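You operate a simulated robot arm through the tools that you are given. There is no shell and no other tool. Be economical: measure what you need, move in short steps, check, and stop when the job is done.

Carry out the task below with a simulated two-armed robot. There is one attempt and no reset: what you move stays moved.

Task
Wipe up the spill on the bench top with the wipe and put it back.

Only the result counts: the job must be done as asked and must still hold three seconds after the hand-in. Knocking over, shifting, dropping, spilling or breaking anything else fails it.

Robot
Two 6-joint arms with two-finger parallel grippers on one trunk, on a base that drives. Base frame: it is fixed to the floor where the robot stands at the start and does not move with it; the origin is under the middle of the robot, x ahead of it, y to its left, z up; the surface under the hand at the start is at about z = 86. Lengths are in cm, angles in rad, forces in N, time in s.
The left shoulder is at the start at [28, 18.5, 108], the right one opposite. With the tool pointing down near the work surface each hand reaches from about 56 to 94 cm from the robot's upright axis, wherever it stands, measured 20 degrees to its own side. Payload 1.57 kg a hand.
Tool frame (each hand has its own): the origin (TCP) lies between the finger pads and is the grasp point; the fingertips stand 3 cm ahead of it; z points along the fingers, y is the line along which they close. Largest opening 8 cm; finger width 1.7, thickness 1.2; the body of the gripper, 4 by 8.2 cm, starts 8 cm behind the TCP.
Orientation is told as [roll, pitch, yaw] about the base's x, y, z axes, in that order, counted from this pose: with the fingers straight down and closing along the base's y, the tool's x points along the base's -x, its y along +y and its z along -z.

Tools
- The arms move only by the tool drive_tool. It takes "left_steps", "right_steps" or both (then of equal length, played together; a hand with none holds still); each is a list of rows, each a list of 7 numbers: the turn, a rotation vector about the tool's x, y, z in rad, then the shift along the tool's x, y, z in cm, then the finger opening in cm, from 0 to 8. In form: [[rx, ry, rz, tx, ty, tz, hand], ...]. A call has 1 to 10 rows; each row is the pose to reach, as a shift and turn from the pose commanded when the call began, along the tool's axes at that moment. Each row takes 0.2 s and may step no farther than 5 cm and 0.15 rad from the row before; otherwise, or with a gripper value out of range, the whole call is refused. A pose out of reach is approached as far as the arm can. The call stops where the force on the tool passes 40 N (or 10 N more than at its start, if that is more) or the arm is blocked; 0.2 s more then pass. Each finger travels about 15.3 cm/s and halts on what it meets, pressing with about 34 N; the grip force reading is that of the motor and also rises with nothing between the fingers. The clock runs only during rows and for 0.2 s after the last one: add rows that repeat a pose to give the fingers time. The reply holds the time, the measured pose of the TCP, the force on the tool along the base axes, the opening and the grip force, in the units named above and with some noise, with the torque about the TCP (base axes, N m) and any sound that the robot's microphone picked up, and new pictures: "pictures" is both (left out), scene, wrist or none (wrist: the cameras of the hands that moved).
- Cameras (640 x 400 px; columns grow to the right, rows downward): "scene" is now at [24.12, 2.59, 153.02]; the picture's right is [0.32, -0.95, 0.00], its down [-0.61, -0.21, -0.76] and it looks along [0.72, 0.24, -0.65] (base axes); focal length 254 px, centre (320, 200). "left" rides on the left gripper at [7.2, 0.7, -12.2] in its tool frame; the picture's right is [-0.09, 1.00, 0.00], its down [-0.84, -0.08, -0.54] and it looks along [-0.54, -0.05, 0.84] (tool axes); focal length 238 px, centre (320, 200). "right" rides on the right gripper at [7.2, -0.7, -12.2] in its tool frame; the picture's right is [0.09, 1.00, 0.00], its down [-0.84, 0.08, -0.54] and it looks along [-0.54, 0.05, 0.84] (tool axes); focal length 238 px, centre (320, 200).
- slide_trunk(by): slides the trunk up (or, below 0, down) by that many cm; the arms and the scene camera ride with it, the base frame stays. It gives what a move gives, with no picture.
- drive_base(legs): drives the robot by 1 to 6 legs, each [ahead, turn to the left] in cm and rad, along the robot's own axes; the way and the turn of a leg run together, so that a leg with both is an arc; at most 150 cm and 3.142 rad a leg. The arms and the cameras ride along, it lands a little off, and it stops where it bumps. It gives what a move gives, and a new picture of the scene camera.
- aim_head(pan, tilt): turns the head with the scene camera to pan (to the left, within 1.501 rad either way) and tilt (down, from -0.506 to 1.204), counted from straight ahead of the robot. It gives what a move gives, and a new picture of the scene camera.
- pixel_to_xyz(camera, pixels): for up to 12 pixels [column, row] of the newest picture of that camera ("zoom" is the newest enlarged one), the place [x, y, z] in the base frame of the surface seen there, good to about 0.3 cm. No time passes.
- inspect(camera, box): a new picture of the part [left, top, right, bottom] of that camera's present view, enlarged. No time passes.
- job_done(): hands the job in; it is judged then, once.

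Keep the steps short. Do not move on a guess: measure, check each grasp and each placing, and mend mistakes. In all there are 80 turns and 260 pictures (those below and enlarged ones count). Leave the grippers open and the arms clear of the work at the hand-in unless told otherwise, and finish with a single line.

The tools are called after ">>>" by a JSON object that holds its "api" and its "payload". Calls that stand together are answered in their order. drive_tool: Moves the arms, as the interface text tells. Its arguments: {"type":"object","properties":{"left_steps":{"type":"array"},"right_steps":{"type":"array"},"pictures":{"type":"string","enum":["both","scene","wrist","none"]}},"required":[]} The other tools are called the same way: slide_trunk (by) slides the trunk up or down; drive_base (legs) drives the base; aim_head (pan, tilt) turns the head that bears the scene camera; pixel_to_xyz (camera, pixels) gives the place of the surface under pixels of a picture; inspect (camera, box) takes an enlarged picture of a part of a camera's view; job_done () hands the job in.

At the start:

```text
clock: 0.0
left_tool_pos: [55.13, 29.87, 122.93]
left_orientation: [0.002, 0.0, 0.01]
left_ft_force: [0.9, 1.0, 0.1]
left_wrist_torque: [0.01, -0.02, -0.01]
left_opening: 7.98
left_grasp_force: 0.0
right_tool_pos: [58.79, -7.78, 113.99]
right_orientation: [0.0, 0.002, 0.011]
right_ft_force: [-0.6, -0.2, -0.3]
right_wrist_torque: [-0.03, 0.01, 0.0]
right_opening: 8.01
right_grasp_force: 0.1
trunk travel left (down, up): [-77.5, 21.5]
robot x, y, heading: [0.13, 0.3, 0.002]
head pan, tilt: [0.326, 0.705]
```

scene: 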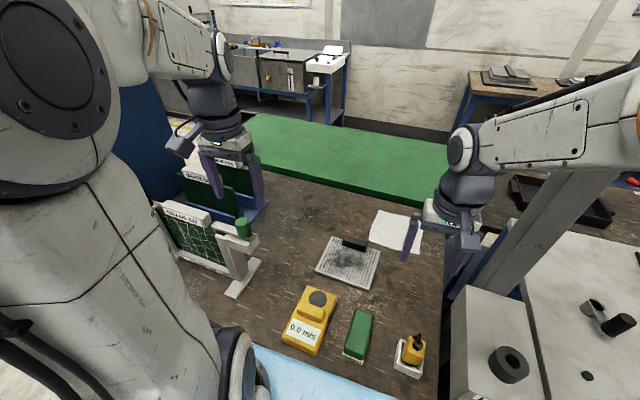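
right: 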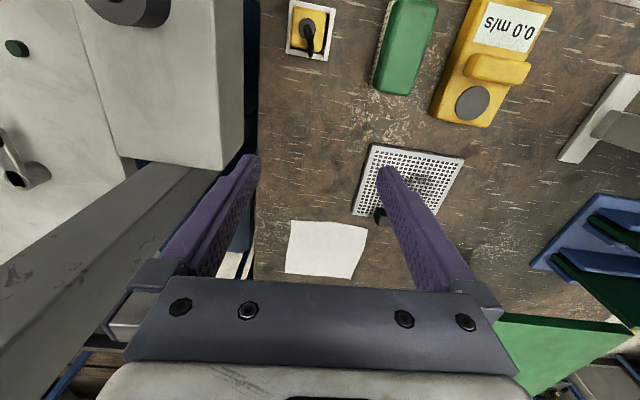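
left: 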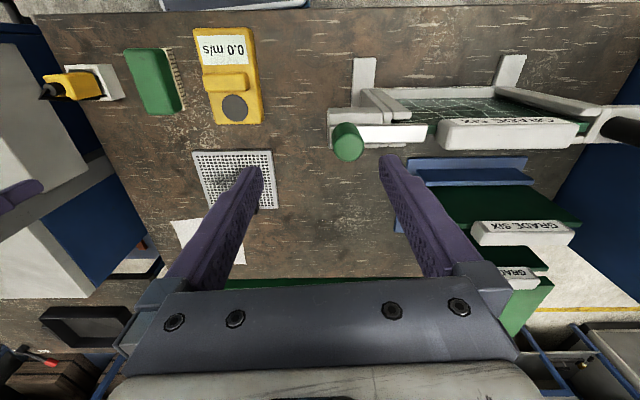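

I see a white sheet near (395,230), a perforated plate near (348,262), a brush and an anemometer. I'll zoom in to find the spill and the wipe.

>>> {"api": "inspect", "payload": {"camera": "scene", "box": [240, 180, 480, 330]}}

>>> {"api": "inspect", "payload": {"camera": "right", "box": [260, 120, 580, 320]}}

>>> {"api": "inspect", "payload": {"camera": "left", "box": [140, 20, 460, 290]}}

```text
2.67 times, centred on (360, 255) of scene
```

zoom: 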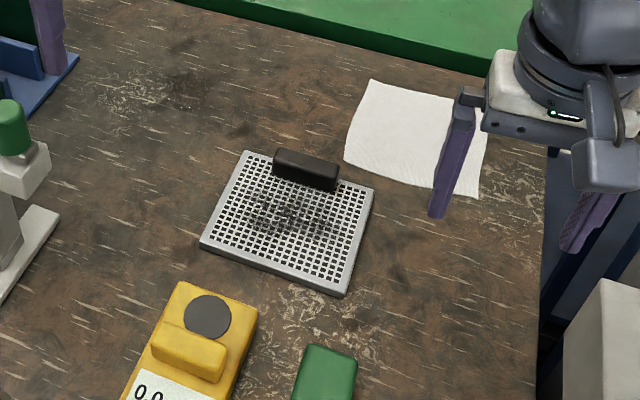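

```text
2.00 times, centred on (420, 220) of right
```

zoom: 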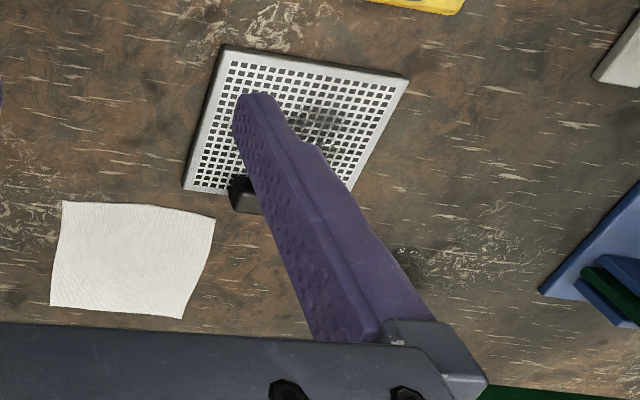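

```text
1.48 times, centred on (300, 155) of left
```

zoom: 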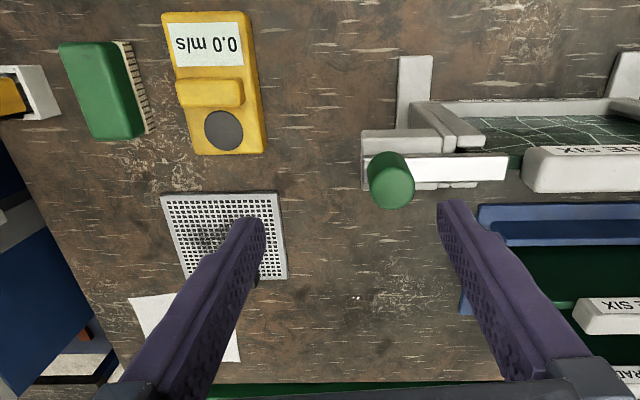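

Dark spots show on the plate and on the bench near (310,214) of the scene picture. I'll zoom in on both, and on the sheet.

>>> {"api": "inspect", "payload": {"camera": "scene", "box": [265, 190, 345, 240]}}

>>> {"api": "inspect", "payload": {"camera": "scene", "box": [308, 230, 388, 295]}}

>>> {"api": "inspect", "payload": {"camera": "scene", "box": [360, 200, 440, 260]}}

>>> {"api": "inspect", "payload": {"camera": "scene", "box": [270, 280, 450, 395]}}

```text
8.00 times, centred on (305, 215) of scene
```

zoom: 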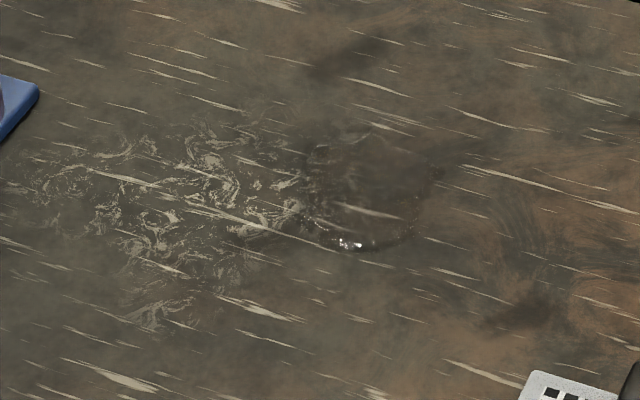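

```text
6.15 times, centred on (348, 262) of scene
```

zoom: 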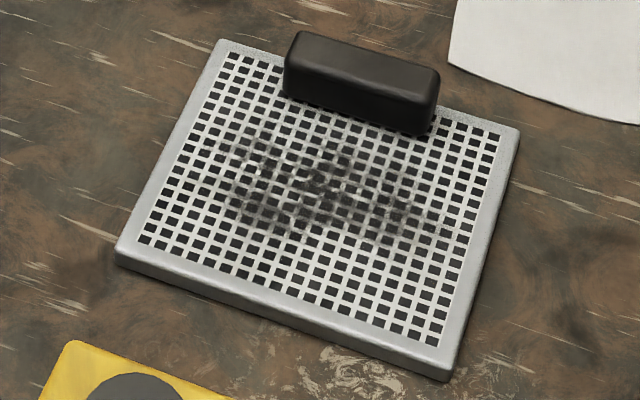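

```text
6.67 times, centred on (400, 230) of scene
```

zoom: 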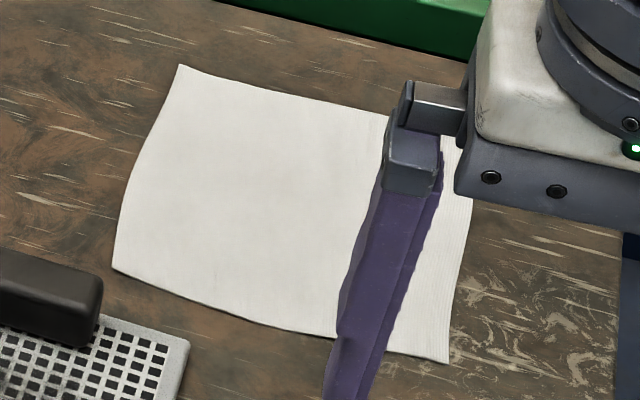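

```text
3.48 times, centred on (360, 338) of scene
```

zoom: 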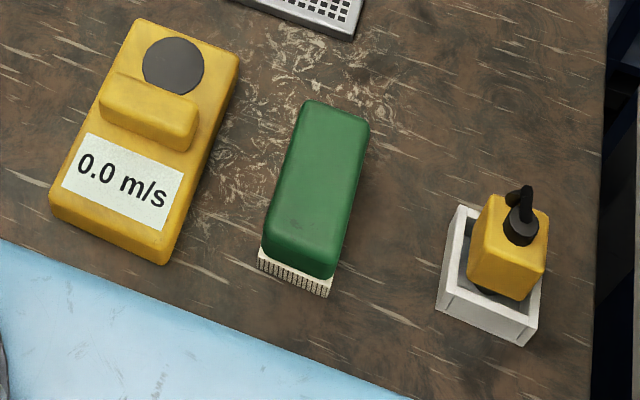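

The shiny wet patch near scene (311,215), a dark round area with a glint, looks like the spill, and the white sheet is the wipe. I'll measure both. The last zoom is no longer the one I need, so I use scene pixels.

>>> {"api": "pixel_to_xyz", "payload": {"camera": "scene", "pixels": [[308, 220], [311, 215], [319, 214], [311, 207], [382, 210], [374, 240], [415, 253], [395, 228], [390, 225], [419, 218], [300, 214]]}}

>>> {"api": "inspect", "payload": {"camera": "left", "box": [260, 180, 400, 268]}}

>>> {"api": "inspect", "payload": {"camera": "right", "box": [270, 200, 390, 290]}}

```text
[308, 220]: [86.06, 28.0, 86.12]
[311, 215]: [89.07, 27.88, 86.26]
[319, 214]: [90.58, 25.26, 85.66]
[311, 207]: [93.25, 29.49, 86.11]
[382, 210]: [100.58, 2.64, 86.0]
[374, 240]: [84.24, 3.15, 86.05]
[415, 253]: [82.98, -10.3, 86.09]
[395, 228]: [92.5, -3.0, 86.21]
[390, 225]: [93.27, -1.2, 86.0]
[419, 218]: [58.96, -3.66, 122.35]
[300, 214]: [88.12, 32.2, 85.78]
```

```text
4.55 times, centred on (330, 224) of left
```

zoom: 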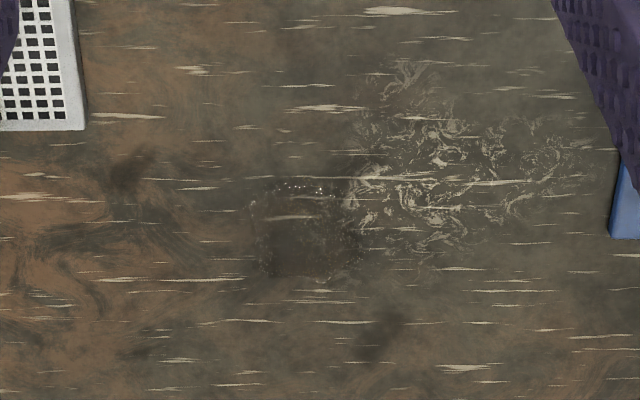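

```text
4.44 times, centred on (330, 245) of right
```

zoom: 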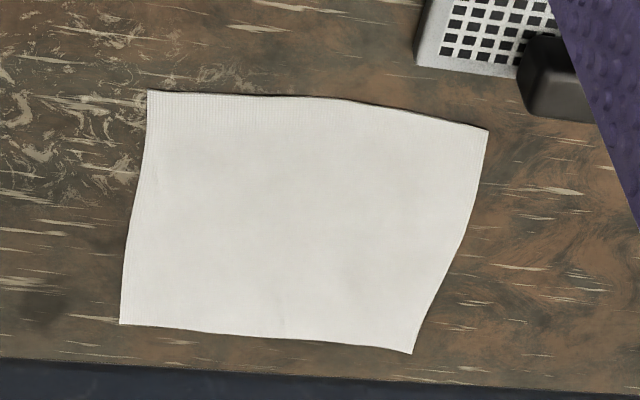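

The puddle is at about left-camera (328,231), radius about 11 px. I'll measure it, and the sheet corners from the zoom.

>>> {"api": "pixel_to_xyz", "payload": {"camera": "left", "pixels": [[328, 231], [316, 231], [339, 231], [328, 220], [328, 242]]}}

>>> {"api": "pixel_to_xyz", "payload": {"camera": "zoom", "pixels": [[152, 95], [484, 133], [410, 348], [124, 319], [300, 215], [340, 101], [465, 60], [540, 75], [60, 365]]}}

```text
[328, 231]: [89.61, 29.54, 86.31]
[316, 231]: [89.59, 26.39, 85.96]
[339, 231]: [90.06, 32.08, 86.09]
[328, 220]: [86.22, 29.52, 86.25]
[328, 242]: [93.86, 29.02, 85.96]
```

```text
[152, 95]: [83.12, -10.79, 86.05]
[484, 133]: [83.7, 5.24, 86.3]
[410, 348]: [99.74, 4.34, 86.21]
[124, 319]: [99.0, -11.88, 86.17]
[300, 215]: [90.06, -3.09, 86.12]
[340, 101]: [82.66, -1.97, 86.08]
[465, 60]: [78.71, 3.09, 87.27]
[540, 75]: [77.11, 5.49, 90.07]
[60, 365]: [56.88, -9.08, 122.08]
```

The sheet is about 16×16 cm, centred at (91,-3.3). The puddle is at (89.7,29), radius about 3. Both are at the end of reach, so I want to drive closer. I'll measure the bench edge and the nearby rack, and look down in front of the robot.

>>> {"api": "pixel_to_xyz", "payload": {"camera": "scene", "pixels": [[255, 340], [258, 352], [300, 365], [330, 385], [265, 200], [240, 225], [225, 190], [240, 300], [240, 170], [205, 155], [300, 140], [380, 190]]}}

>>> {"api": "aim_head", "payload": {"pan": 0.0, "tilt": 1.15}}

```text
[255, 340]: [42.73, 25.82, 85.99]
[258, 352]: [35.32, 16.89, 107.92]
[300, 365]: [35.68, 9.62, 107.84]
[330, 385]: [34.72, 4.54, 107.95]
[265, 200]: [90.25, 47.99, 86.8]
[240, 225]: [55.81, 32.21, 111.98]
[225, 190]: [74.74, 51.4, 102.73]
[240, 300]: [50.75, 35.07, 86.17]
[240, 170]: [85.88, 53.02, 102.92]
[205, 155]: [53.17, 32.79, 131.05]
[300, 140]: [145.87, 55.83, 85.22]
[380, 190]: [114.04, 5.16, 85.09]
```

```text
clock: 0.9
left_tool_pos: [55.16, 29.77, 122.99]
left_orientation: [0.001, 0.0, 0.012]
left_ft_force: [-0.1, 0.7, -0.8]
left_wrist_torque: [-0.02, 0.02, 0.02]
left_opening: 8.0
left_grasp_force: 0.2
right_tool_pos: [58.69, -7.86, 114.08]
right_orientation: [-0.001, -0.002, 0.009]
right_ft_force: [-0.6, 0.2, 0.0]
right_wrist_torque: [-0.04, -0.01, -0.01]
right_opening: 8.02
right_grasp_force: 0.1
trunk travel left (down, up): [-77.5, 21.5]
robot x, y, heading: [-0.0, 0.15, -0.002]
head pan, tilt: [0.0, 1.15]
```

scene: 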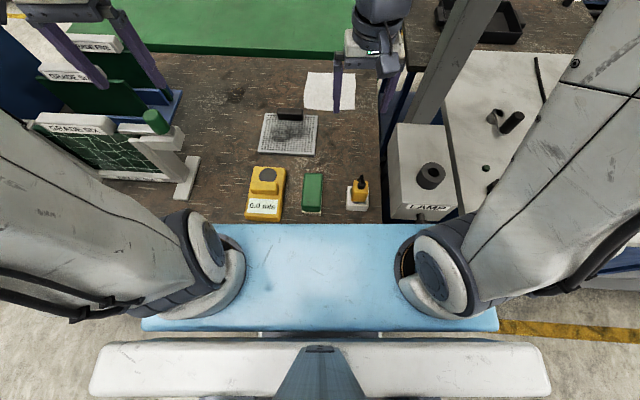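

Before driving I need to know where the tall post on the right stands relative to the right forearm, and where the bench front edge is.

>>> {"api": "pixel_to_xyz", "payload": {"camera": "scene", "pixels": [[455, 50], [420, 110], [485, 8], [430, 100], [590, 70], [375, 40], [300, 220], [400, 222], [300, 260], [315, 336], [365, 220], [500, 200]]}}

>>> {"api": "aim_head", "payload": {"pan": -0.6, "tilt": 0.4}}

```text
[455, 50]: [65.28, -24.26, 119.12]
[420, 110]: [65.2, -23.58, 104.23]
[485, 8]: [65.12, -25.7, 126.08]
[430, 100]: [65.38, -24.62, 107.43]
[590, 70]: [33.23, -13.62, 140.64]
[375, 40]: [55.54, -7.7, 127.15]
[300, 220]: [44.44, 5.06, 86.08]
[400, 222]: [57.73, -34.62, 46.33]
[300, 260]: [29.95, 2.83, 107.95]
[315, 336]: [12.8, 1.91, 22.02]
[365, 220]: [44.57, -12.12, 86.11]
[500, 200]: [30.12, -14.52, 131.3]
```

```text
clock: 2.0
left_tool_pos: [55.2, 29.88, 123.01]
left_orientation: [0.0, 0.0, 0.009]
left_ft_force: [0.7, 0.8, 0.9]
left_wrist_torque: [0.01, 0.02, 0.0]
left_opening: 8.0
left_grasp_force: 0.1
right_tool_pos: [58.66, -7.83, 113.92]
right_orientation: [0.0, -0.001, 0.008]
right_ft_force: [-1.0, -0.5, 0.3]
right_wrist_torque: [-0.01, 0.01, -0.01]
right_opening: 7.97
right_grasp_force: 0.1
trunk travel left (down, up): [-77.5, 21.5]
robot x, y, heading: [0.28, 0.03, 0.0]
head pan, tilt: [-0.6, 0.4]
```

scene: 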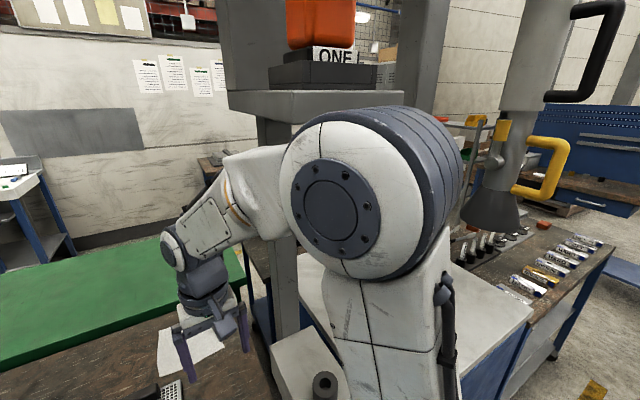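

The post's front face is at x≈65, y≈-24, and there's a shelf on it. I'll measure the shelf and the elbow clearance before driving ahead.

>>> {"api": "pixel_to_xyz", "payload": {"camera": "scene", "pixels": [[240, 108], [280, 112], [350, 97], [420, 97], [340, 130], [420, 140], [290, 190], [285, 270], [240, 20], [310, 350], [270, 350], [290, 340]]}}

```text
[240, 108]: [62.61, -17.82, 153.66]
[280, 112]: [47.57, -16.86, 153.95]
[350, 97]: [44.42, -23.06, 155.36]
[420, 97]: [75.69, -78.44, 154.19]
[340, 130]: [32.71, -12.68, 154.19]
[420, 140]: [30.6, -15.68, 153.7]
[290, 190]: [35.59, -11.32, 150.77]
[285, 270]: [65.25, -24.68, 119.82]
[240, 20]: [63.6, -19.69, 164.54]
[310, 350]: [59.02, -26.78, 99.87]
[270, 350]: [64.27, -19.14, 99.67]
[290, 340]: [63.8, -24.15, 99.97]
```

The shelf's near corner is about (46,-17) at z≈152, right in front of the right elbow, so driving straight ahead could hit it. I'd rather stand about 20 cm further left, so I'll check the left side for obstacles.

>>> {"api": "aim_head", "payload": {"pan": 1.2, "tilt": 0.5}}

>>> {"api": "aim_head", "payload": {"pan": 0.7, "tilt": 0.5}}

```text
clock: 3.8
left_tool_pos: [55.23, 29.89, 122.98]
left_orientation: [0.0, 0.001, 0.009]
left_ft_force: [-0.2, -0.5, 0.2]
left_wrist_torque: [0.0, 0.01, -0.02]
left_opening: 7.98
left_grasp_force: 0.0
right_tool_pos: [58.64, -7.68, 113.96]
right_orientation: [0.0, 0.0, 0.012]
right_ft_force: [-0.4, 0.6, 0.0]
right_wrist_torque: [0.0, 0.01, 0.0]
right_opening: 8.03
right_grasp_force: 0.0
trunk travel left (down, up): [-77.5, 21.5]
robot x, y, heading: [0.07, -0.0, 0.001]
head pan, tilt: [1.201, 0.499]
```

scene: 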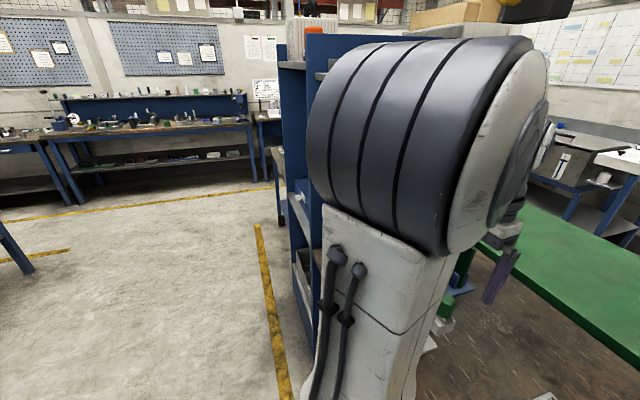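

```text
clock: 4.7
left_tool_pos: [55.1, 29.86, 123.01]
left_orientation: [-0.001, 0.0, 0.011]
left_ft_force: [0.1, 0.0, 0.6]
left_wrist_torque: [-0.01, 0.02, -0.04]
left_opening: 7.99
left_grasp_force: 0.0
right_tool_pos: [58.74, -7.75, 113.92]
right_orientation: [-0.001, 0.0, 0.008]
right_ft_force: [-0.3, 0.7, -0.8]
right_wrist_torque: [-0.05, 0.04, 0.01]
right_opening: 7.98
right_grasp_force: 0.0
trunk travel left (down, up): [-77.5, 21.5]
robot x, y, heading: [0.21, 0.22, 0.0]
head pan, tilt: [0.7, 0.499]
```

scene: 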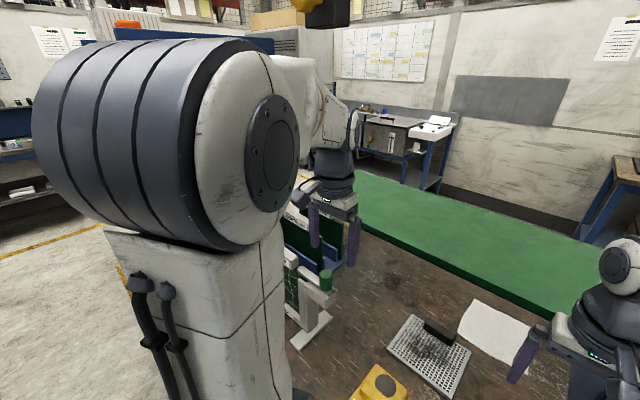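

There's a tall blue cabinet to the left. I'll measure its near face.

>>> {"api": "pixel_to_xyz", "payload": {"camera": "scene", "pixels": [[130, 32], [200, 34], [265, 42], [290, 262], [300, 225], [295, 215], [328, 275], [312, 345], [285, 130], [60, 110], [240, 70]]}}

>>> {"api": "aim_head", "payload": {"pan": 1.4, "tilt": 0.7}}

```text
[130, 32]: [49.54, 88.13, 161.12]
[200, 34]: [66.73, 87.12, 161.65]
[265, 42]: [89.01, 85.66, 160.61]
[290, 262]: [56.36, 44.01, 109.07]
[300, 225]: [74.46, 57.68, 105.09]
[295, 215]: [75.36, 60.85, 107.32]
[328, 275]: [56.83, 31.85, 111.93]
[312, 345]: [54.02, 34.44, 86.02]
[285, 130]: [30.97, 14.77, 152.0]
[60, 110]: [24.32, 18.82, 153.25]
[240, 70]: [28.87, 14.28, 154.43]
```

```text
clock: 5.8
left_tool_pos: [55.16, 29.85, 122.91]
left_orientation: [-0.001, -0.001, 0.01]
left_ft_force: [-0.1, 0.3, -0.6]
left_wrist_torque: [-0.04, 0.02, -0.01]
left_opening: 8.0
left_grasp_force: 0.0
right_tool_pos: [58.53, -7.68, 113.97]
right_orientation: [-0.001, 0.002, 0.011]
right_ft_force: [0.5, -0.8, -0.5]
right_wrist_torque: [0.0, 0.0, 0.03]
right_opening: 7.99
right_grasp_force: 0.0
trunk travel left (down, up): [-77.5, 21.5]
robot x, y, heading: [0.4, 0.38, 0.001]
head pan, tilt: [1.4, 0.7]
```

scene: 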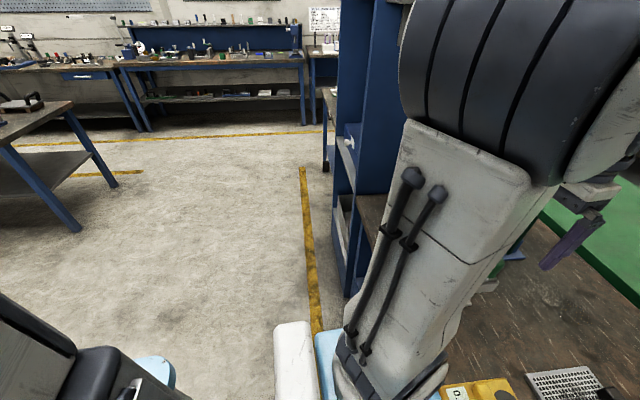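

The cabinet's face is at y≈86. I'll measure the base's outline, the bench front and the cabinet foot.

>>> {"api": "pixel_to_xyz", "payload": {"camera": "scene", "pixels": [[295, 330], [290, 390], [312, 350], [345, 295], [338, 180], [365, 210], [445, 370], [455, 345], [372, 240], [150, 370], [325, 345], [500, 370]]}}

```text
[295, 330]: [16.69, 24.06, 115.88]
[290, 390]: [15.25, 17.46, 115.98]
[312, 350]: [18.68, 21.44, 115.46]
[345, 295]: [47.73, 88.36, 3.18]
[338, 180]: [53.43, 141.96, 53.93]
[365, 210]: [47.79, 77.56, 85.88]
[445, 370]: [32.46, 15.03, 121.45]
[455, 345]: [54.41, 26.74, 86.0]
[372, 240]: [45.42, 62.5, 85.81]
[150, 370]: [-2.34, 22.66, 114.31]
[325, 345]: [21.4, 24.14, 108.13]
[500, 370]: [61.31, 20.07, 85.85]
```

The bench front is at x≈43. The plan is to slide the trunk up so the hands clear the board device (z 112) and the racks, then back up, turn left, go ahead and straighten to about (12,20). Trunk first.

>>> {"api": "slide_trunk", "payload": {"by": 16}}

>>> {"api": "aim_head", "payload": {"pan": 0.0, "tilt": 0.8}}

>>> {"api": "drive_base", "payload": {"legs": [[-16, 0], [0, 0.6]]}}

```text
clock: 7.6
left_tool_pos: [55.18, 29.86, 139.06]
left_orientation: [0.0, 0.0, 0.011]
left_ft_force: [0.0, 0.2, 0.0]
left_wrist_torque: [0.0, 0.02, 0.0]
left_opening: 7.98
left_grasp_force: 0.0
right_tool_pos: [58.65, -7.68, 129.99]
right_orientation: [-0.001, 0.001, 0.011]
right_ft_force: [-0.1, 0.2, -0.8]
right_wrist_torque: [0.02, 0.02, -0.05]
right_opening: 7.99
right_grasp_force: 0.0
trunk travel left (down, up): [-93.5, 5.5]
robot x, y, heading: [0.13, 0.1, -0.0]
head pan, tilt: [1.4, 0.7]
```

```text
clock: 9.2
left_tool_pos: [55.19, 29.87, 138.93]
left_orientation: [-0.002, 0.0, 0.01]
left_ft_force: [0.1, -0.4, 0.3]
left_wrist_torque: [0.01, 0.03, 0.07]
left_opening: 8.01
left_grasp_force: 0.0
right_tool_pos: [58.67, -7.81, 129.89]
right_orientation: [0.002, -0.002, 0.01]
right_ft_force: [0.5, 0.3, -0.7]
right_wrist_torque: [-0.01, -0.02, -0.01]
right_opening: 7.98
right_grasp_force: 0.1
trunk travel left (down, up): [-93.5, 5.5]
robot x, y, heading: [-0.03, 0.09, -0.006]
head pan, tilt: [0.0, 0.799]
```

scene: 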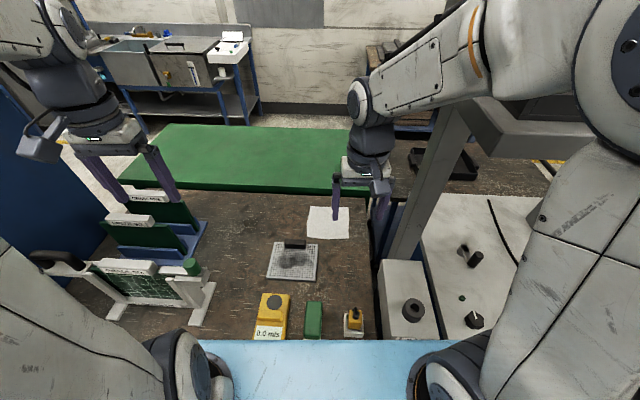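

```text
clock: 12.2
left_tool_pos: [12.48, 55.89, 138.94]
left_orientation: [0.0, 0.0, 0.615]
left_ft_force: [-0.8, -0.4, 0.9]
left_wrist_torque: [-0.03, -0.02, -0.01]
left_opening: 8.0
left_grasp_force: 0.1
right_tool_pos: [36.69, 26.81, 130.0]
right_orientation: [0.0, -0.001, 0.613]
right_ft_force: [-0.1, -0.1, -0.4]
right_wrist_torque: [0.0, 0.04, -0.04]
right_opening: 8.0
right_grasp_force: 0.0
trunk travel left (down, up): [-93.5, 5.5]
robot x, y, heading: [-15.8, -0.08, 0.607]
head pan, tilt: [0.0, 0.799]
```

scene: 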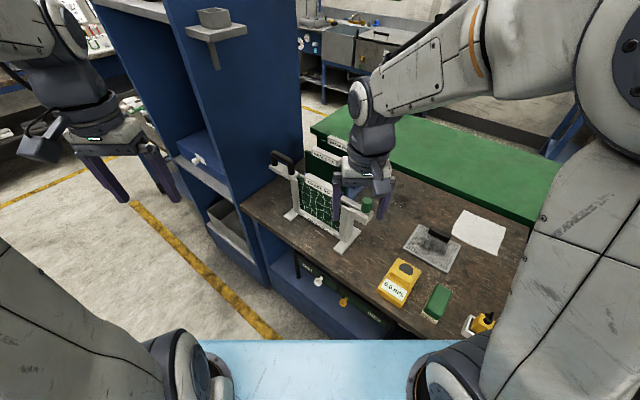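

Backing and turning went fine. A bracket sticks out of the cabinet at (215,25), and there are knobs at the bench front at (318,280). I'll measure them before going ahead.

>>> {"api": "pixel_to_xyz", "payload": {"camera": "scene", "pixels": [[190, 33], [245, 30], [217, 65], [215, 15], [245, 205], [318, 281], [344, 301], [265, 245], [310, 300], [280, 40], [415, 330], [300, 262]]}}

```text
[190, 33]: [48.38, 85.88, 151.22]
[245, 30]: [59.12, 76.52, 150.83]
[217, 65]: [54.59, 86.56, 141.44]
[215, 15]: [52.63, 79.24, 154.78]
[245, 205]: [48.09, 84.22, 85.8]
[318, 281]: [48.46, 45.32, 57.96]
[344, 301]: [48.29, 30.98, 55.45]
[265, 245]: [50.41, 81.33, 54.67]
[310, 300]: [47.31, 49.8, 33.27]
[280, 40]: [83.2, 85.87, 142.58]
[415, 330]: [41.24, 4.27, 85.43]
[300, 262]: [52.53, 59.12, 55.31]
```

The bracket reaches y≈76.5 at x 52–59. I'll take an S-curve that keeps the left hand well away from it.

>>> {"api": "drive_base", "payload": {"legs": [[0, 0.1], [22, 0], [14, -0.4]]}}

```text
clock: 14.5
left_tool_pos: [22.86, 72.34, 139.08]
left_orientation: [-0.001, 0.001, 0.712]
left_ft_force: [-1.2, 0.1, 0.7]
left_wrist_torque: [-0.01, 0.01, -0.01]
left_opening: 7.98
left_grasp_force: 0.1
right_tool_pos: [49.76, 45.84, 130.05]
right_orientation: [-0.002, 0.001, 0.713]
right_ft_force: [0.7, 0.2, -0.1]
right_wrist_torque: [-0.02, 0.03, -0.02]
right_opening: 8.02
right_grasp_force: 0.0
trunk travel left (down, up): [-93.5, 5.5]
robot x, y, heading: [-0.01, 14.08, 0.703]
head pan, tilt: [0.0, 0.799]
stopped in leg 2: the robot was blocked; the commanded pose is now the measured one
```

scene: 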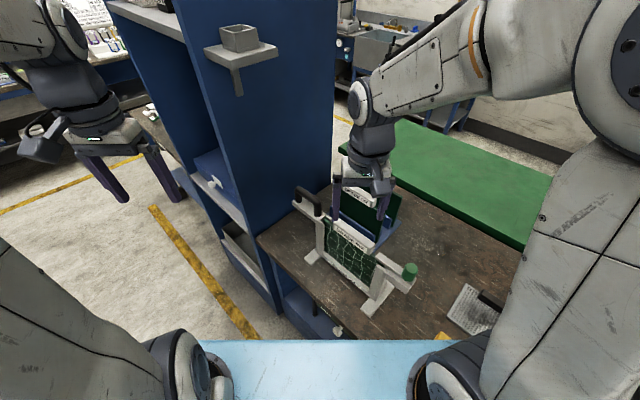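

It was blocked at (0,14) with heading 0.7: the turned base corner met the bench front. I'll straighten, back off, shift further left while clear of the bench, then approach straight.

>>> {"api": "drive_base", "payload": {"legs": [[-3, 0], [0, -0.7], [-18, 0]]}}

>>> {"api": "drive_base", "payload": {"legs": [[0, 0.6], [16, 0], [0, -0.6]]}}

```text
clock: 18.3
left_tool_pos: [34.52, 41.78, 138.85]
left_orientation: [-0.003, 0.0, 0.011]
left_ft_force: [-0.4, -0.7, -0.4]
left_wrist_torque: [-0.02, 0.01, 0.0]
left_opening: 7.99
left_grasp_force: 0.0
right_tool_pos: [38.07, 4.21, 129.95]
right_orientation: [0.0, 0.0, 0.008]
right_ft_force: [0.1, -0.3, 0.8]
right_wrist_torque: [0.0, 0.02, 0.02]
right_opening: 7.98
right_grasp_force: 0.1
trunk travel left (down, up): [-93.5, 5.5]
robot x, y, heading: [-20.66, 12.08, -0.001]
head pan, tilt: [0.0, 0.799]
```

scene: 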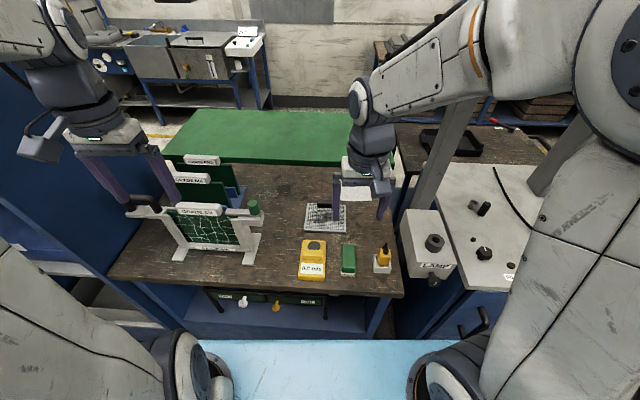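

```text
clock: 23.1
left_tool_pos: [47.83, 50.91, 138.97]
left_orientation: [0.0, -0.001, 0.011]
left_ft_force: [0.0, 0.5, 0.2]
left_wrist_torque: [0.01, 0.03, -0.01]
left_opening: 8.01
left_grasp_force: 0.1
right_tool_pos: [51.33, 13.32, 129.94]
right_orientation: [-0.001, 0.001, 0.01]
right_ft_force: [0.6, 0.3, -0.7]
right_wrist_torque: [-0.03, 0.03, -0.01]
right_opening: 7.96
right_grasp_force: 0.0
trunk travel left (down, up): [-93.5, 5.5]
robot x, y, heading: [-7.56, 21.47, 0.003]
head pan, tilt: [0.0, 0.799]
```

scene: 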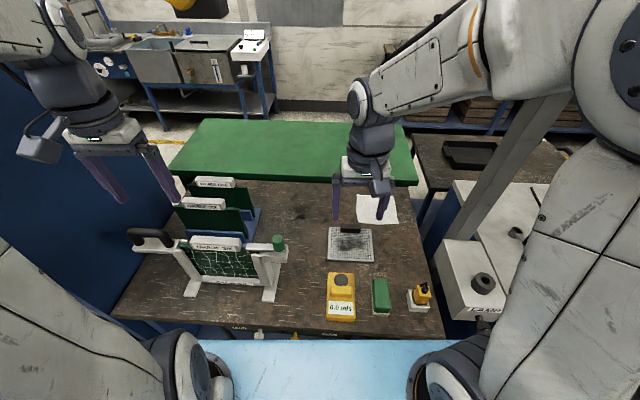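

Now at (-7.6,21.5), facing straight. Driving ahead 18 cm to about x=10.

>>> {"api": "drive_base", "payload": {"legs": [[18, 0]]}}

```text
clock: 24.6
left_tool_pos: [65.45, 50.96, 138.94]
left_orientation: [0.001, 0.002, 0.011]
left_ft_force: [-0.5, 0.3, -0.3]
left_wrist_torque: [0.02, 0.04, -0.03]
left_opening: 8.01
left_grasp_force: 0.0
right_tool_pos: [68.99, 13.46, 129.92]
right_orientation: [0.0, 0.001, 0.009]
right_ft_force: [-0.4, -0.3, -0.9]
right_wrist_torque: [-0.03, 0.08, -0.01]
right_opening: 7.98
right_grasp_force: 0.0
trunk travel left (down, up): [-93.5, 5.5]
robot x, y, heading: [9.8, 22.54, -0.067]
head pan, tilt: [0.0, 0.799]
```

scene: 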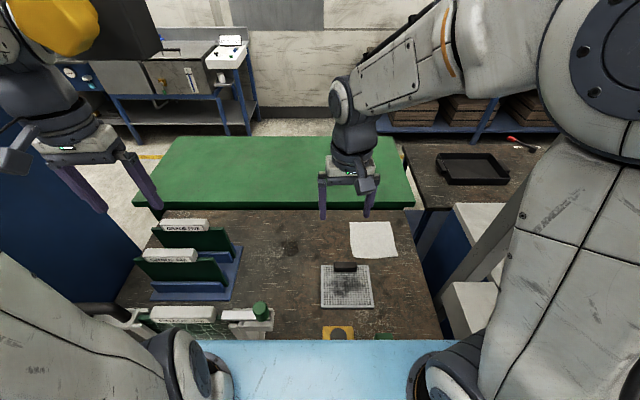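

The heading reads -0.067, so it may have brushed the bench. I'll check that the bench items and the sheet still measure at the same places.

>>> {"api": "pixel_to_xyz", "payload": {"camera": "scene", "pixels": [[353, 226], [393, 224], [396, 255], [356, 256], [374, 240], [322, 268], [325, 304], [373, 305], [345, 267], [290, 248]]}}

>>> {"api": "inspect", "payload": {"camera": "scene", "box": [240, 205, 420, 318]}}

>>> {"api": "inspect", "payload": {"camera": "right", "box": [0, 0, 640, 400]}}

```text
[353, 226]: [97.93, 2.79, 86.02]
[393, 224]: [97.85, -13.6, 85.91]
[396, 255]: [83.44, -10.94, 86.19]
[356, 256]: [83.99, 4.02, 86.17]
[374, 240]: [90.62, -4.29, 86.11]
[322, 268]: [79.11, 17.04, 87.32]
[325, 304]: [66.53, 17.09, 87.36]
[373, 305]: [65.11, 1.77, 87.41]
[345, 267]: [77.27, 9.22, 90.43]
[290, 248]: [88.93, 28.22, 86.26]
```

```text
3.54 times, centred on (330, 262) of scene
```

zoom: 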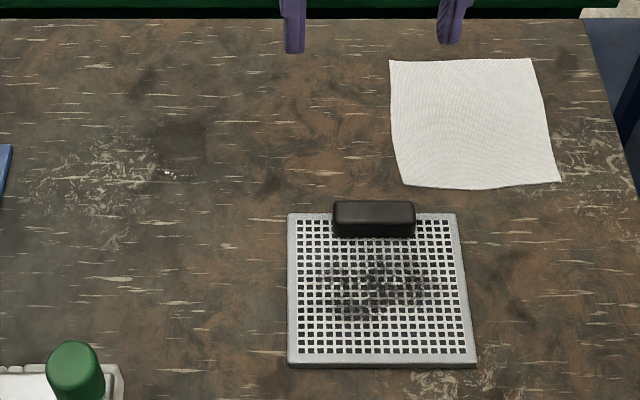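

```text
1.00 times, centred on (320, 200) of right (not enlarged: the box is as wide or as high as the picture)
```

zoom: 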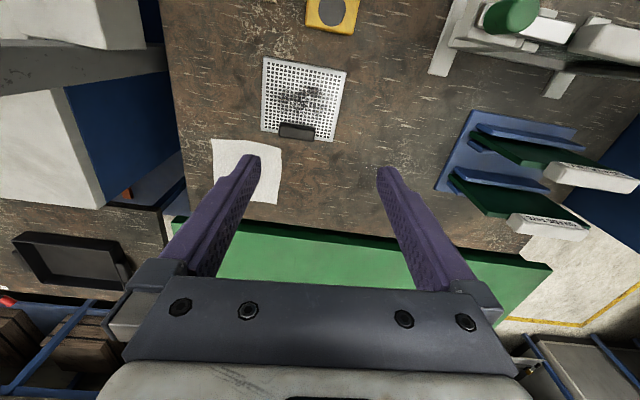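

Everything is in its place. The puddle is at scene (290,247), about (89.5,28.5). I'll lower the trunk 8 cm, then bring the right hand above the sheet's middle.

>>> {"api": "slide_trunk", "payload": {"by": -8}}

>>> {"api": "drive_tool", "payload": {"right_steps": [[0, 0, 0, -2.5, -2, 3, 8], [0, 0, 0, -5, -4, 6, 8], [0, 0, 0, -7.5, -6, 9, 7], [0, 0, 0, -10, -8, 12, 6], [0, 0, 0, -12.5, -10, 14, 5], [0, 0, 0, -15, -12, 16, 4], [0, 0, 0, -17.5, -14, 18, 4], [0, 0, 0, -20, -16, 20, 4], [0, 0, 0, -21.5, -17, 22, 4]]}}

```text
clock: 25.7
left_tool_pos: [65.4, 50.96, 130.88]
left_orientation: [-0.001, 0.003, 0.008]
left_ft_force: [0.1, -0.7, -0.8]
left_wrist_torque: [0.01, 0.01, -0.02]
left_opening: 8.02
left_grasp_force: 0.0
right_tool_pos: [68.83, 13.4, 121.87]
right_orientation: [-0.001, 0.002, 0.011]
right_ft_force: [0.0, -0.5, 0.6]
right_wrist_torque: [-0.04, 0.0, 0.0]
right_opening: 8.02
right_grasp_force: 0.1
trunk travel left (down, up): [-85.5, 13.5]
robot x, y, heading: [10.32, 22.5, -0.064]
head pan, tilt: [0.0, 0.799]
```

```text
clock: 27.7
left_tool_pos: [65.35, 51.12, 131.01]
left_orientation: [0.0, 0.001, 0.008]
left_ft_force: [0.0, -0.7, 0.4]
left_wrist_torque: [0.02, -0.04, -0.03]
left_opening: 8.0
left_grasp_force: 0.1
right_tool_pos: [90.32, -3.34, 100.04]
right_orientation: [-0.001, 0.003, 0.011]
right_ft_force: [0.3, -0.2, 0.3]
right_wrist_torque: [0.03, 0.02, 0.01]
right_opening: 4.02
right_grasp_force: 0.1
trunk travel left (down, up): [-85.5, 13.5]
robot x, y, heading: [10.42, 22.34, -0.06]
head pan, tilt: [0.0, 0.799]
```

scene: 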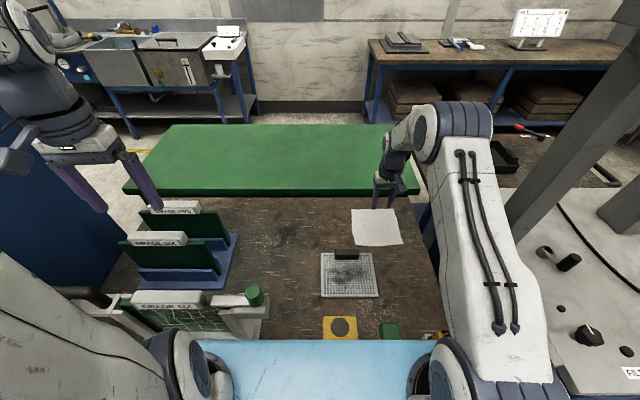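
right: 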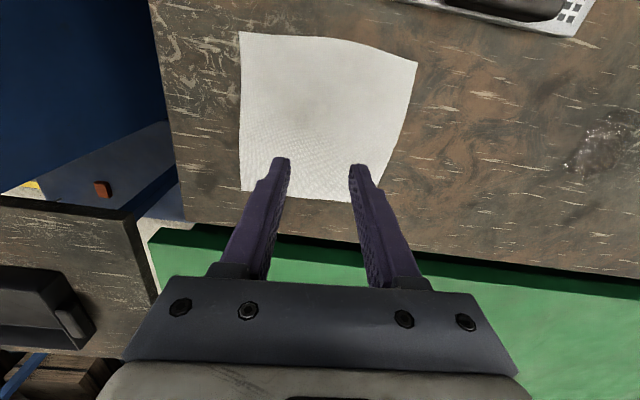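

The hand is centred over the sheet, tips at z≈97. I'll go down in short steps until the tips touch it lightly.

>>> {"api": "drive_tool", "payload": {"right_steps": [[0, 0, 0, 0, 0, 3, 4], [0, 0, 0, 0, 0, 6, 4], [0, 0, 0, 0, 0, 8.5, 4], [0, 0, 0, 0, 0, 10, 4], [0, 0, 0, 0, 0, 10.6, 4], [0, 0, 0, 0, 0, 10.9, 4]], "pictures": "wrist"}}

```text
clock: 29.1
left_tool_pos: [65.26, 51.01, 130.96]
left_orientation: [0.0, 0.0, 0.008]
left_ft_force: [-0.4, -0.2, -0.2]
left_wrist_torque: [0.02, -0.01, 0.0]
left_opening: 8.03
left_grasp_force: 0.0
right_tool_pos: [90.45, -3.32, 89.1]
right_orientation: [-0.001, -0.001, 0.01]
right_ft_force: [-1.2, 1.4, 6.8]
right_wrist_torque: [0.05, 0.1, 0.02]
right_opening: 3.98
right_grasp_force: 0.1
trunk travel left (down, up): [-85.5, 13.5]
robot x, y, heading: [10.19, 22.61, -0.065]
head pan, tilt: [0.0, 0.799]
```

right: 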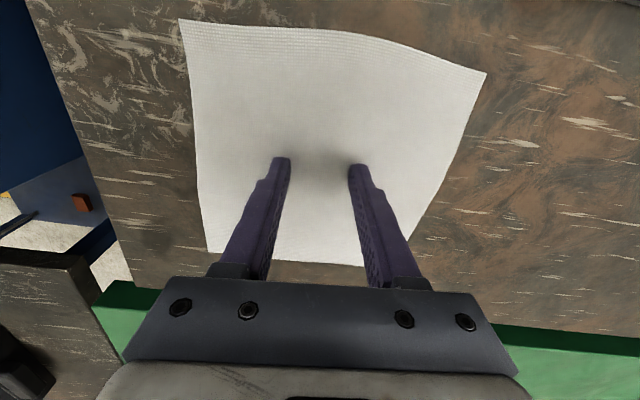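

The tips press on the sheet with about 7 N. Closing the fingers to pinch up a fold.

>>> {"api": "drive_tool", "payload": {"right_steps": [[0, 0, 0, 0, 0, 0.1, 3], [0, 0, 0, 0, 0, 0.1, 2], [0, 0, 0, 0, 0, 0.1, 1], [0, 0, 0, 0, 0, 0.1, 0], [0, 0, 0, 0, 0, 0.1, 0], [0, 0, 0, 0, 0, 0.1, 0]], "pictures": "wrist"}}

```text
clock: 30.5
left_tool_pos: [65.32, 51.12, 130.96]
left_orientation: [-0.001, -0.001, 0.008]
left_ft_force: [0.1, 0.3, 0.6]
left_wrist_torque: [0.0, 0.03, 0.0]
left_opening: 8.01
left_grasp_force: 0.0
right_tool_pos: [90.6, -3.35, 89.11]
right_orientation: [-0.001, -0.003, 0.01]
right_ft_force: [2.2, 2.3, 21.7]
right_wrist_torque: [0.08, -0.04, -0.04]
right_opening: 0.23
right_grasp_force: 23.8
trunk travel left (down, up): [-85.5, 13.5]
robot x, y, heading: [10.31, 22.6, -0.065]
head pan, tilt: [0.0, 0.799]
```

right: 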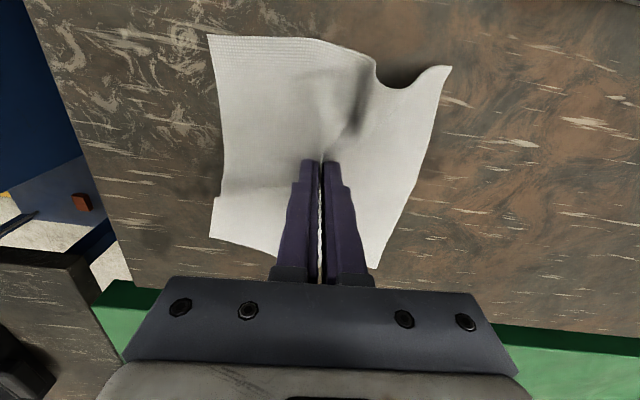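

The sheet behaves as cloth, and a fold is pinched (opening 0.23, 24 N). Lifting it clear and checking.

>>> {"api": "drive_tool", "payload": {"right_steps": [[0, 0, 0, 0, 0, -1.5, 0], [0, 0, 0, 0, 0, -4, 0], [0, 0, 0, 0, 0, -7, 0], [0, 0, 0, 0, 0, -10, 0], [0, 0, 0, 0, 0, -13, 0]]}}

```text
clock: 31.7
left_tool_pos: [65.36, 51.02, 131.05]
left_orientation: [-0.001, 0.0, 0.008]
left_ft_force: [-0.7, -0.4, 0.0]
left_wrist_torque: [0.03, -0.01, 0.01]
left_opening: 7.99
left_grasp_force: 0.0
right_tool_pos: [90.46, -3.37, 102.05]
right_orientation: [0.001, 0.001, 0.01]
right_ft_force: [0.0, 0.9, 0.2]
right_wrist_torque: [0.02, 0.01, -0.02]
right_opening: 0.23
right_grasp_force: 23.4
trunk travel left (down, up): [-85.5, 13.5]
robot x, y, heading: [9.99, 22.82, -0.064]
head pan, tilt: [0.0, 0.799]
```

scene: 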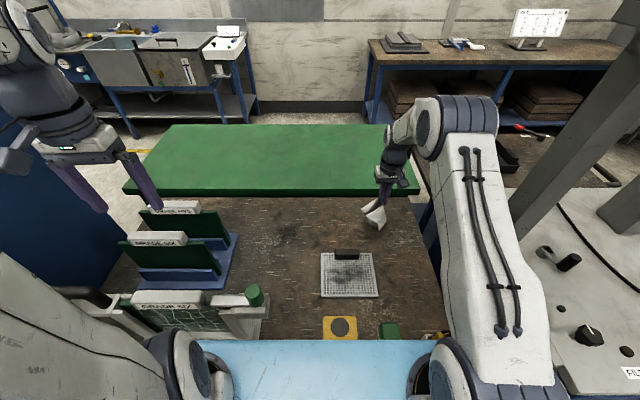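
right: 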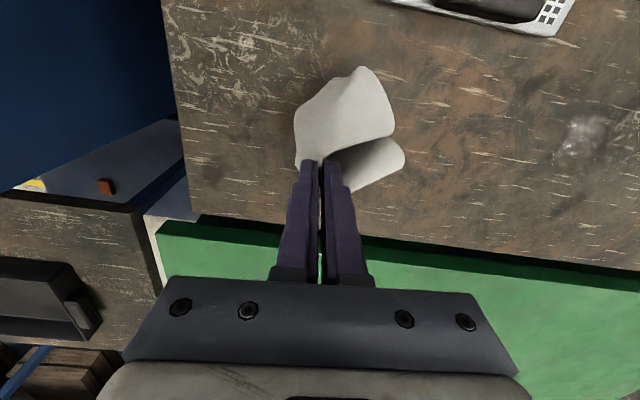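

The cloth hangs from the fingers, and the wet patch shows clearly at right-camera (583,137). I'll measure it from there.

>>> {"api": "pixel_to_xyz", "payload": {"camera": "right", "pixels": [[583, 137], [560, 150], [606, 125], [578, 118], [585, 163]]}}

>>> {"api": "drive_tool", "payload": {"right_steps": [[0, 0, 0, 0, 4, 0, 0], [0, 0, 0, 0, 8, 0, 0], [0, 0, 0, 0.2, 12, 0, 0], [0, 0, 0, 0.4, 16, 0, 0], [0, 0, 0, 0.6, 20, 0, 0], [0, 0, 0, 1, 24, 0, 0]]}}

```text
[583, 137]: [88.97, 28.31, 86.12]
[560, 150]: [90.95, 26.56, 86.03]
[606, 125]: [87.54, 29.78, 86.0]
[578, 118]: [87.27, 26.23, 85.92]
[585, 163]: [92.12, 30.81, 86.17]
```

```text
clock: 33.1
left_tool_pos: [65.36, 51.13, 131.04]
left_orientation: [0.001, 0.001, 0.01]
left_ft_force: [0.0, 0.7, 0.8]
left_wrist_torque: [0.0, -0.02, 0.0]
left_opening: 8.01
left_grasp_force: 0.1
right_tool_pos: [89.27, 20.67, 101.93]
right_orientation: [0.0, 0.0, 0.01]
right_ft_force: [-0.1, -0.2, -0.1]
right_wrist_torque: [0.0, -0.01, -0.02]
right_opening: 0.24
right_grasp_force: 23.7
trunk travel left (down, up): [-85.5, 13.5]
robot x, y, heading: [10.28, 22.72, -0.066]
head pan, tilt: [0.0, 0.799]
```

scene: 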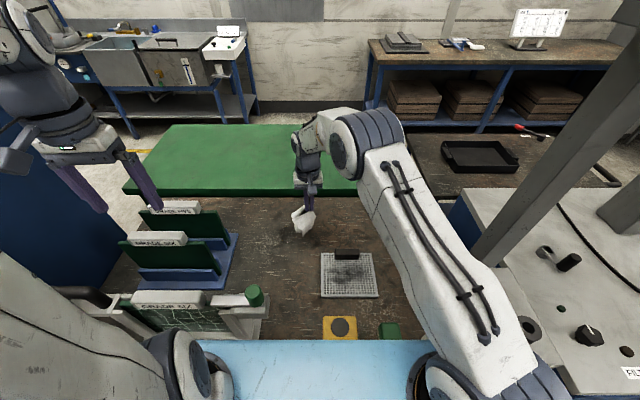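
right: 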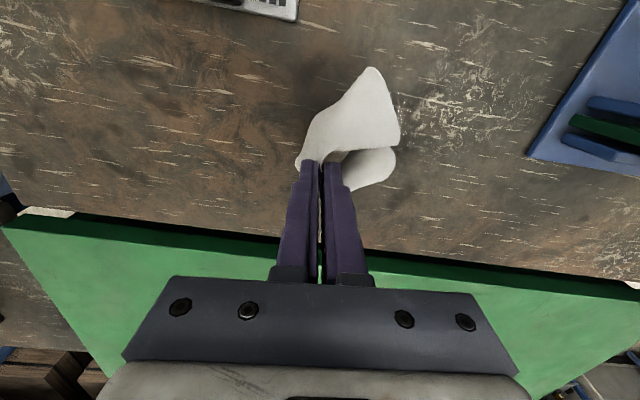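

The puddle centre is about (89.5,28.5). I'll move over it and lower the cloth onto it.

>>> {"api": "drive_tool", "payload": {"right_steps": [[0, 0, 0, 0, 4, 1, 0], [0, 0, 0, -0.2, 7.8, 3, 0], [0, 0, 0, -0.2, 7.8, 6, 0], [0, 0, 0, -0.2, 7.8, 9, 0], [0, 0, 0, -0.2, 7.8, 11, 0], [0, 0, 0, -0.2, 7.8, 12, 0], [0, 0, 0, -0.2, 7.8, 12.5, 0]]}}

```text
clock: 34.7
left_tool_pos: [65.47, 51.11, 131.01]
left_orientation: [0.0, 0.003, 0.01]
left_ft_force: [0.6, 1.1, -0.4]
left_wrist_torque: [-0.01, 0.0, 0.0]
left_opening: 8.01
left_grasp_force: 0.0
right_tool_pos: [89.35, 28.36, 89.54]
right_orientation: [-0.001, 0.002, 0.012]
right_ft_force: [0.6, -0.5, 2.2]
right_wrist_torque: [-0.05, 0.02, 0.0]
right_opening: 0.23
right_grasp_force: 23.7
trunk travel left (down, up): [-85.5, 13.5]
robot x, y, heading: [10.26, 22.48, -0.062]
head pan, tilt: [0.0, 0.799]
```

scene: 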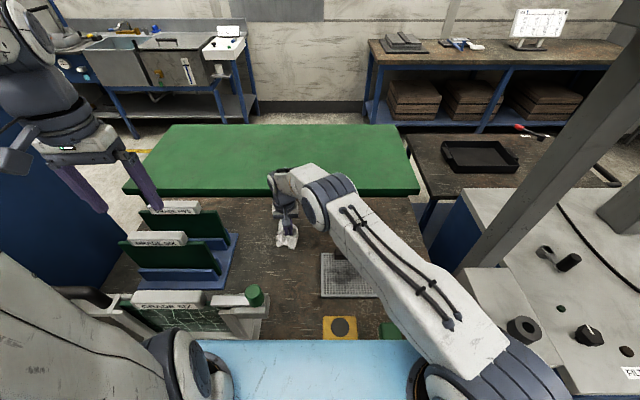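
right: 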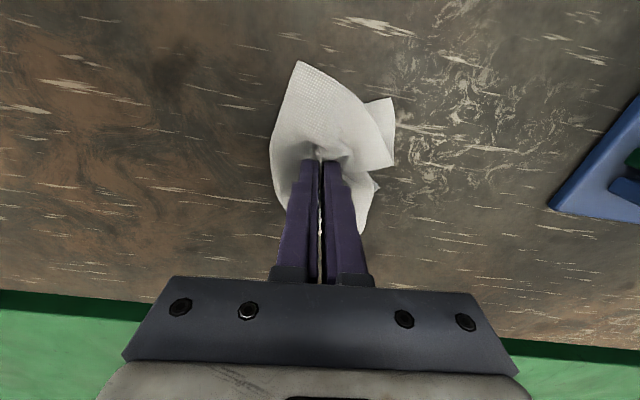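

The cloth is on the puddle with about 2 N. I'll press slightly more and rub across the patch in a raster.

>>> {"api": "drive_tool", "payload": {"right_steps": [[0, 0, 0, 0, 0, 0.3, 0], [0, 0, 0, 1.5, -1.5, 0.3, 0], [0, 0, 0, 3, -3, 0.3, 0], [0, 0, 0, 3, 0, 0.3, 0], [0, 0, 0, 3, 3, 0.3, 0], [0, 0, 0, 1.5, 3, 0.3, 0], [0, 0, 0, 1.5, 0, 0.3, 0], [0, 0, 0, 1.5, -3, 0.3, 0], [0, 0, 0, 0, -3, 0.3, 0], [0, 0, 0, 0, 0, 0.3, 0]], "pictures": "wrist"}}

>>> {"api": "drive_tool", "payload": {"right_steps": [[0, 0, 0, 0, 3, 0, 0], [0, 0, 0, -1.5, 3, 0, 0], [0, 0, 0, -1.5, 0, 0, 0], [0, 0, 0, -1.5, -3, 0, 0], [0, 0, 0, -3, -3, 0, 0], [0, 0, 0, -3, 0, 0, 0], [0, 0, 0, -3, 3, 0, 0], [0, 0, 0, 0, 3, 0, 0], [0, 0, 0, 2, 1, 0, 0], [0, 0, 0, 0, 0, 0, 0]], "pictures": "wrist"}}

```text
clock: 36.9
left_tool_pos: [65.23, 51.06, 131.01]
left_orientation: [-0.001, -0.002, 0.009]
left_ft_force: [0.3, -0.2, 0.8]
left_wrist_torque: [0.0, -0.01, -0.01]
left_opening: 7.98
left_grasp_force: 0.0
right_tool_pos: [89.6, 28.31, 89.36]
right_orientation: [0.001, -0.004, 0.01]
right_ft_force: [0.0, -5.0, 21.1]
right_wrist_torque: [-0.05, 0.05, 0.03]
right_opening: 0.19
right_grasp_force: 23.6
trunk travel left (down, up): [-85.5, 13.5]
robot x, y, heading: [10.0, 22.73, -0.069]
head pan, tilt: [0.0, 0.799]
```

right: 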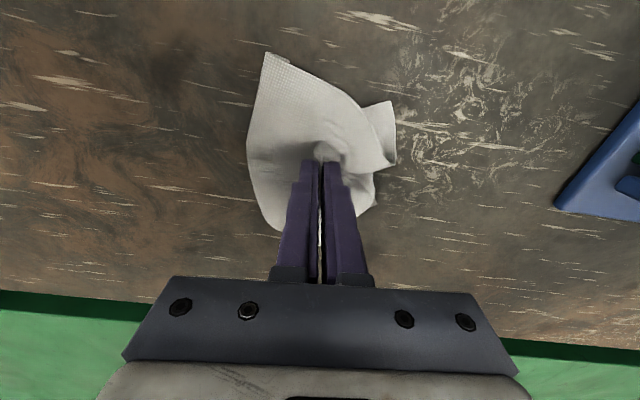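

```text
clock: 39.1
left_tool_pos: [65.31, 51.1, 131.0]
left_orientation: [0.001, -0.001, 0.01]
left_ft_force: [0.8, -0.7, 0.1]
left_wrist_torque: [-0.04, -0.01, -0.02]
left_opening: 7.98
left_grasp_force: 0.0
right_tool_pos: [89.34, 28.4, 89.29]
right_orientation: [0.001, -0.005, 0.011]
right_ft_force: [-3.8, 3.0, 17.2]
right_wrist_torque: [0.17, 0.13, 0.02]
right_opening: 0.22
right_grasp_force: 23.3
right hand out of reach, approached as far as the arm can: row 2, 6, 7
trunk travel left (down, up): [-85.5, 13.5]
robot x, y, heading: [10.18, 22.43, -0.063]
head pan, tilt: [0.0, 0.799]
```

right: 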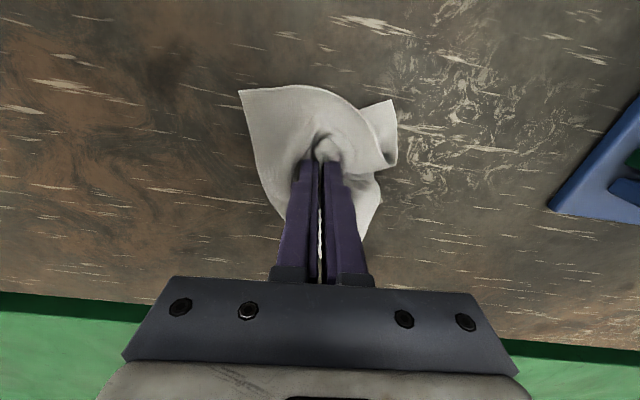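

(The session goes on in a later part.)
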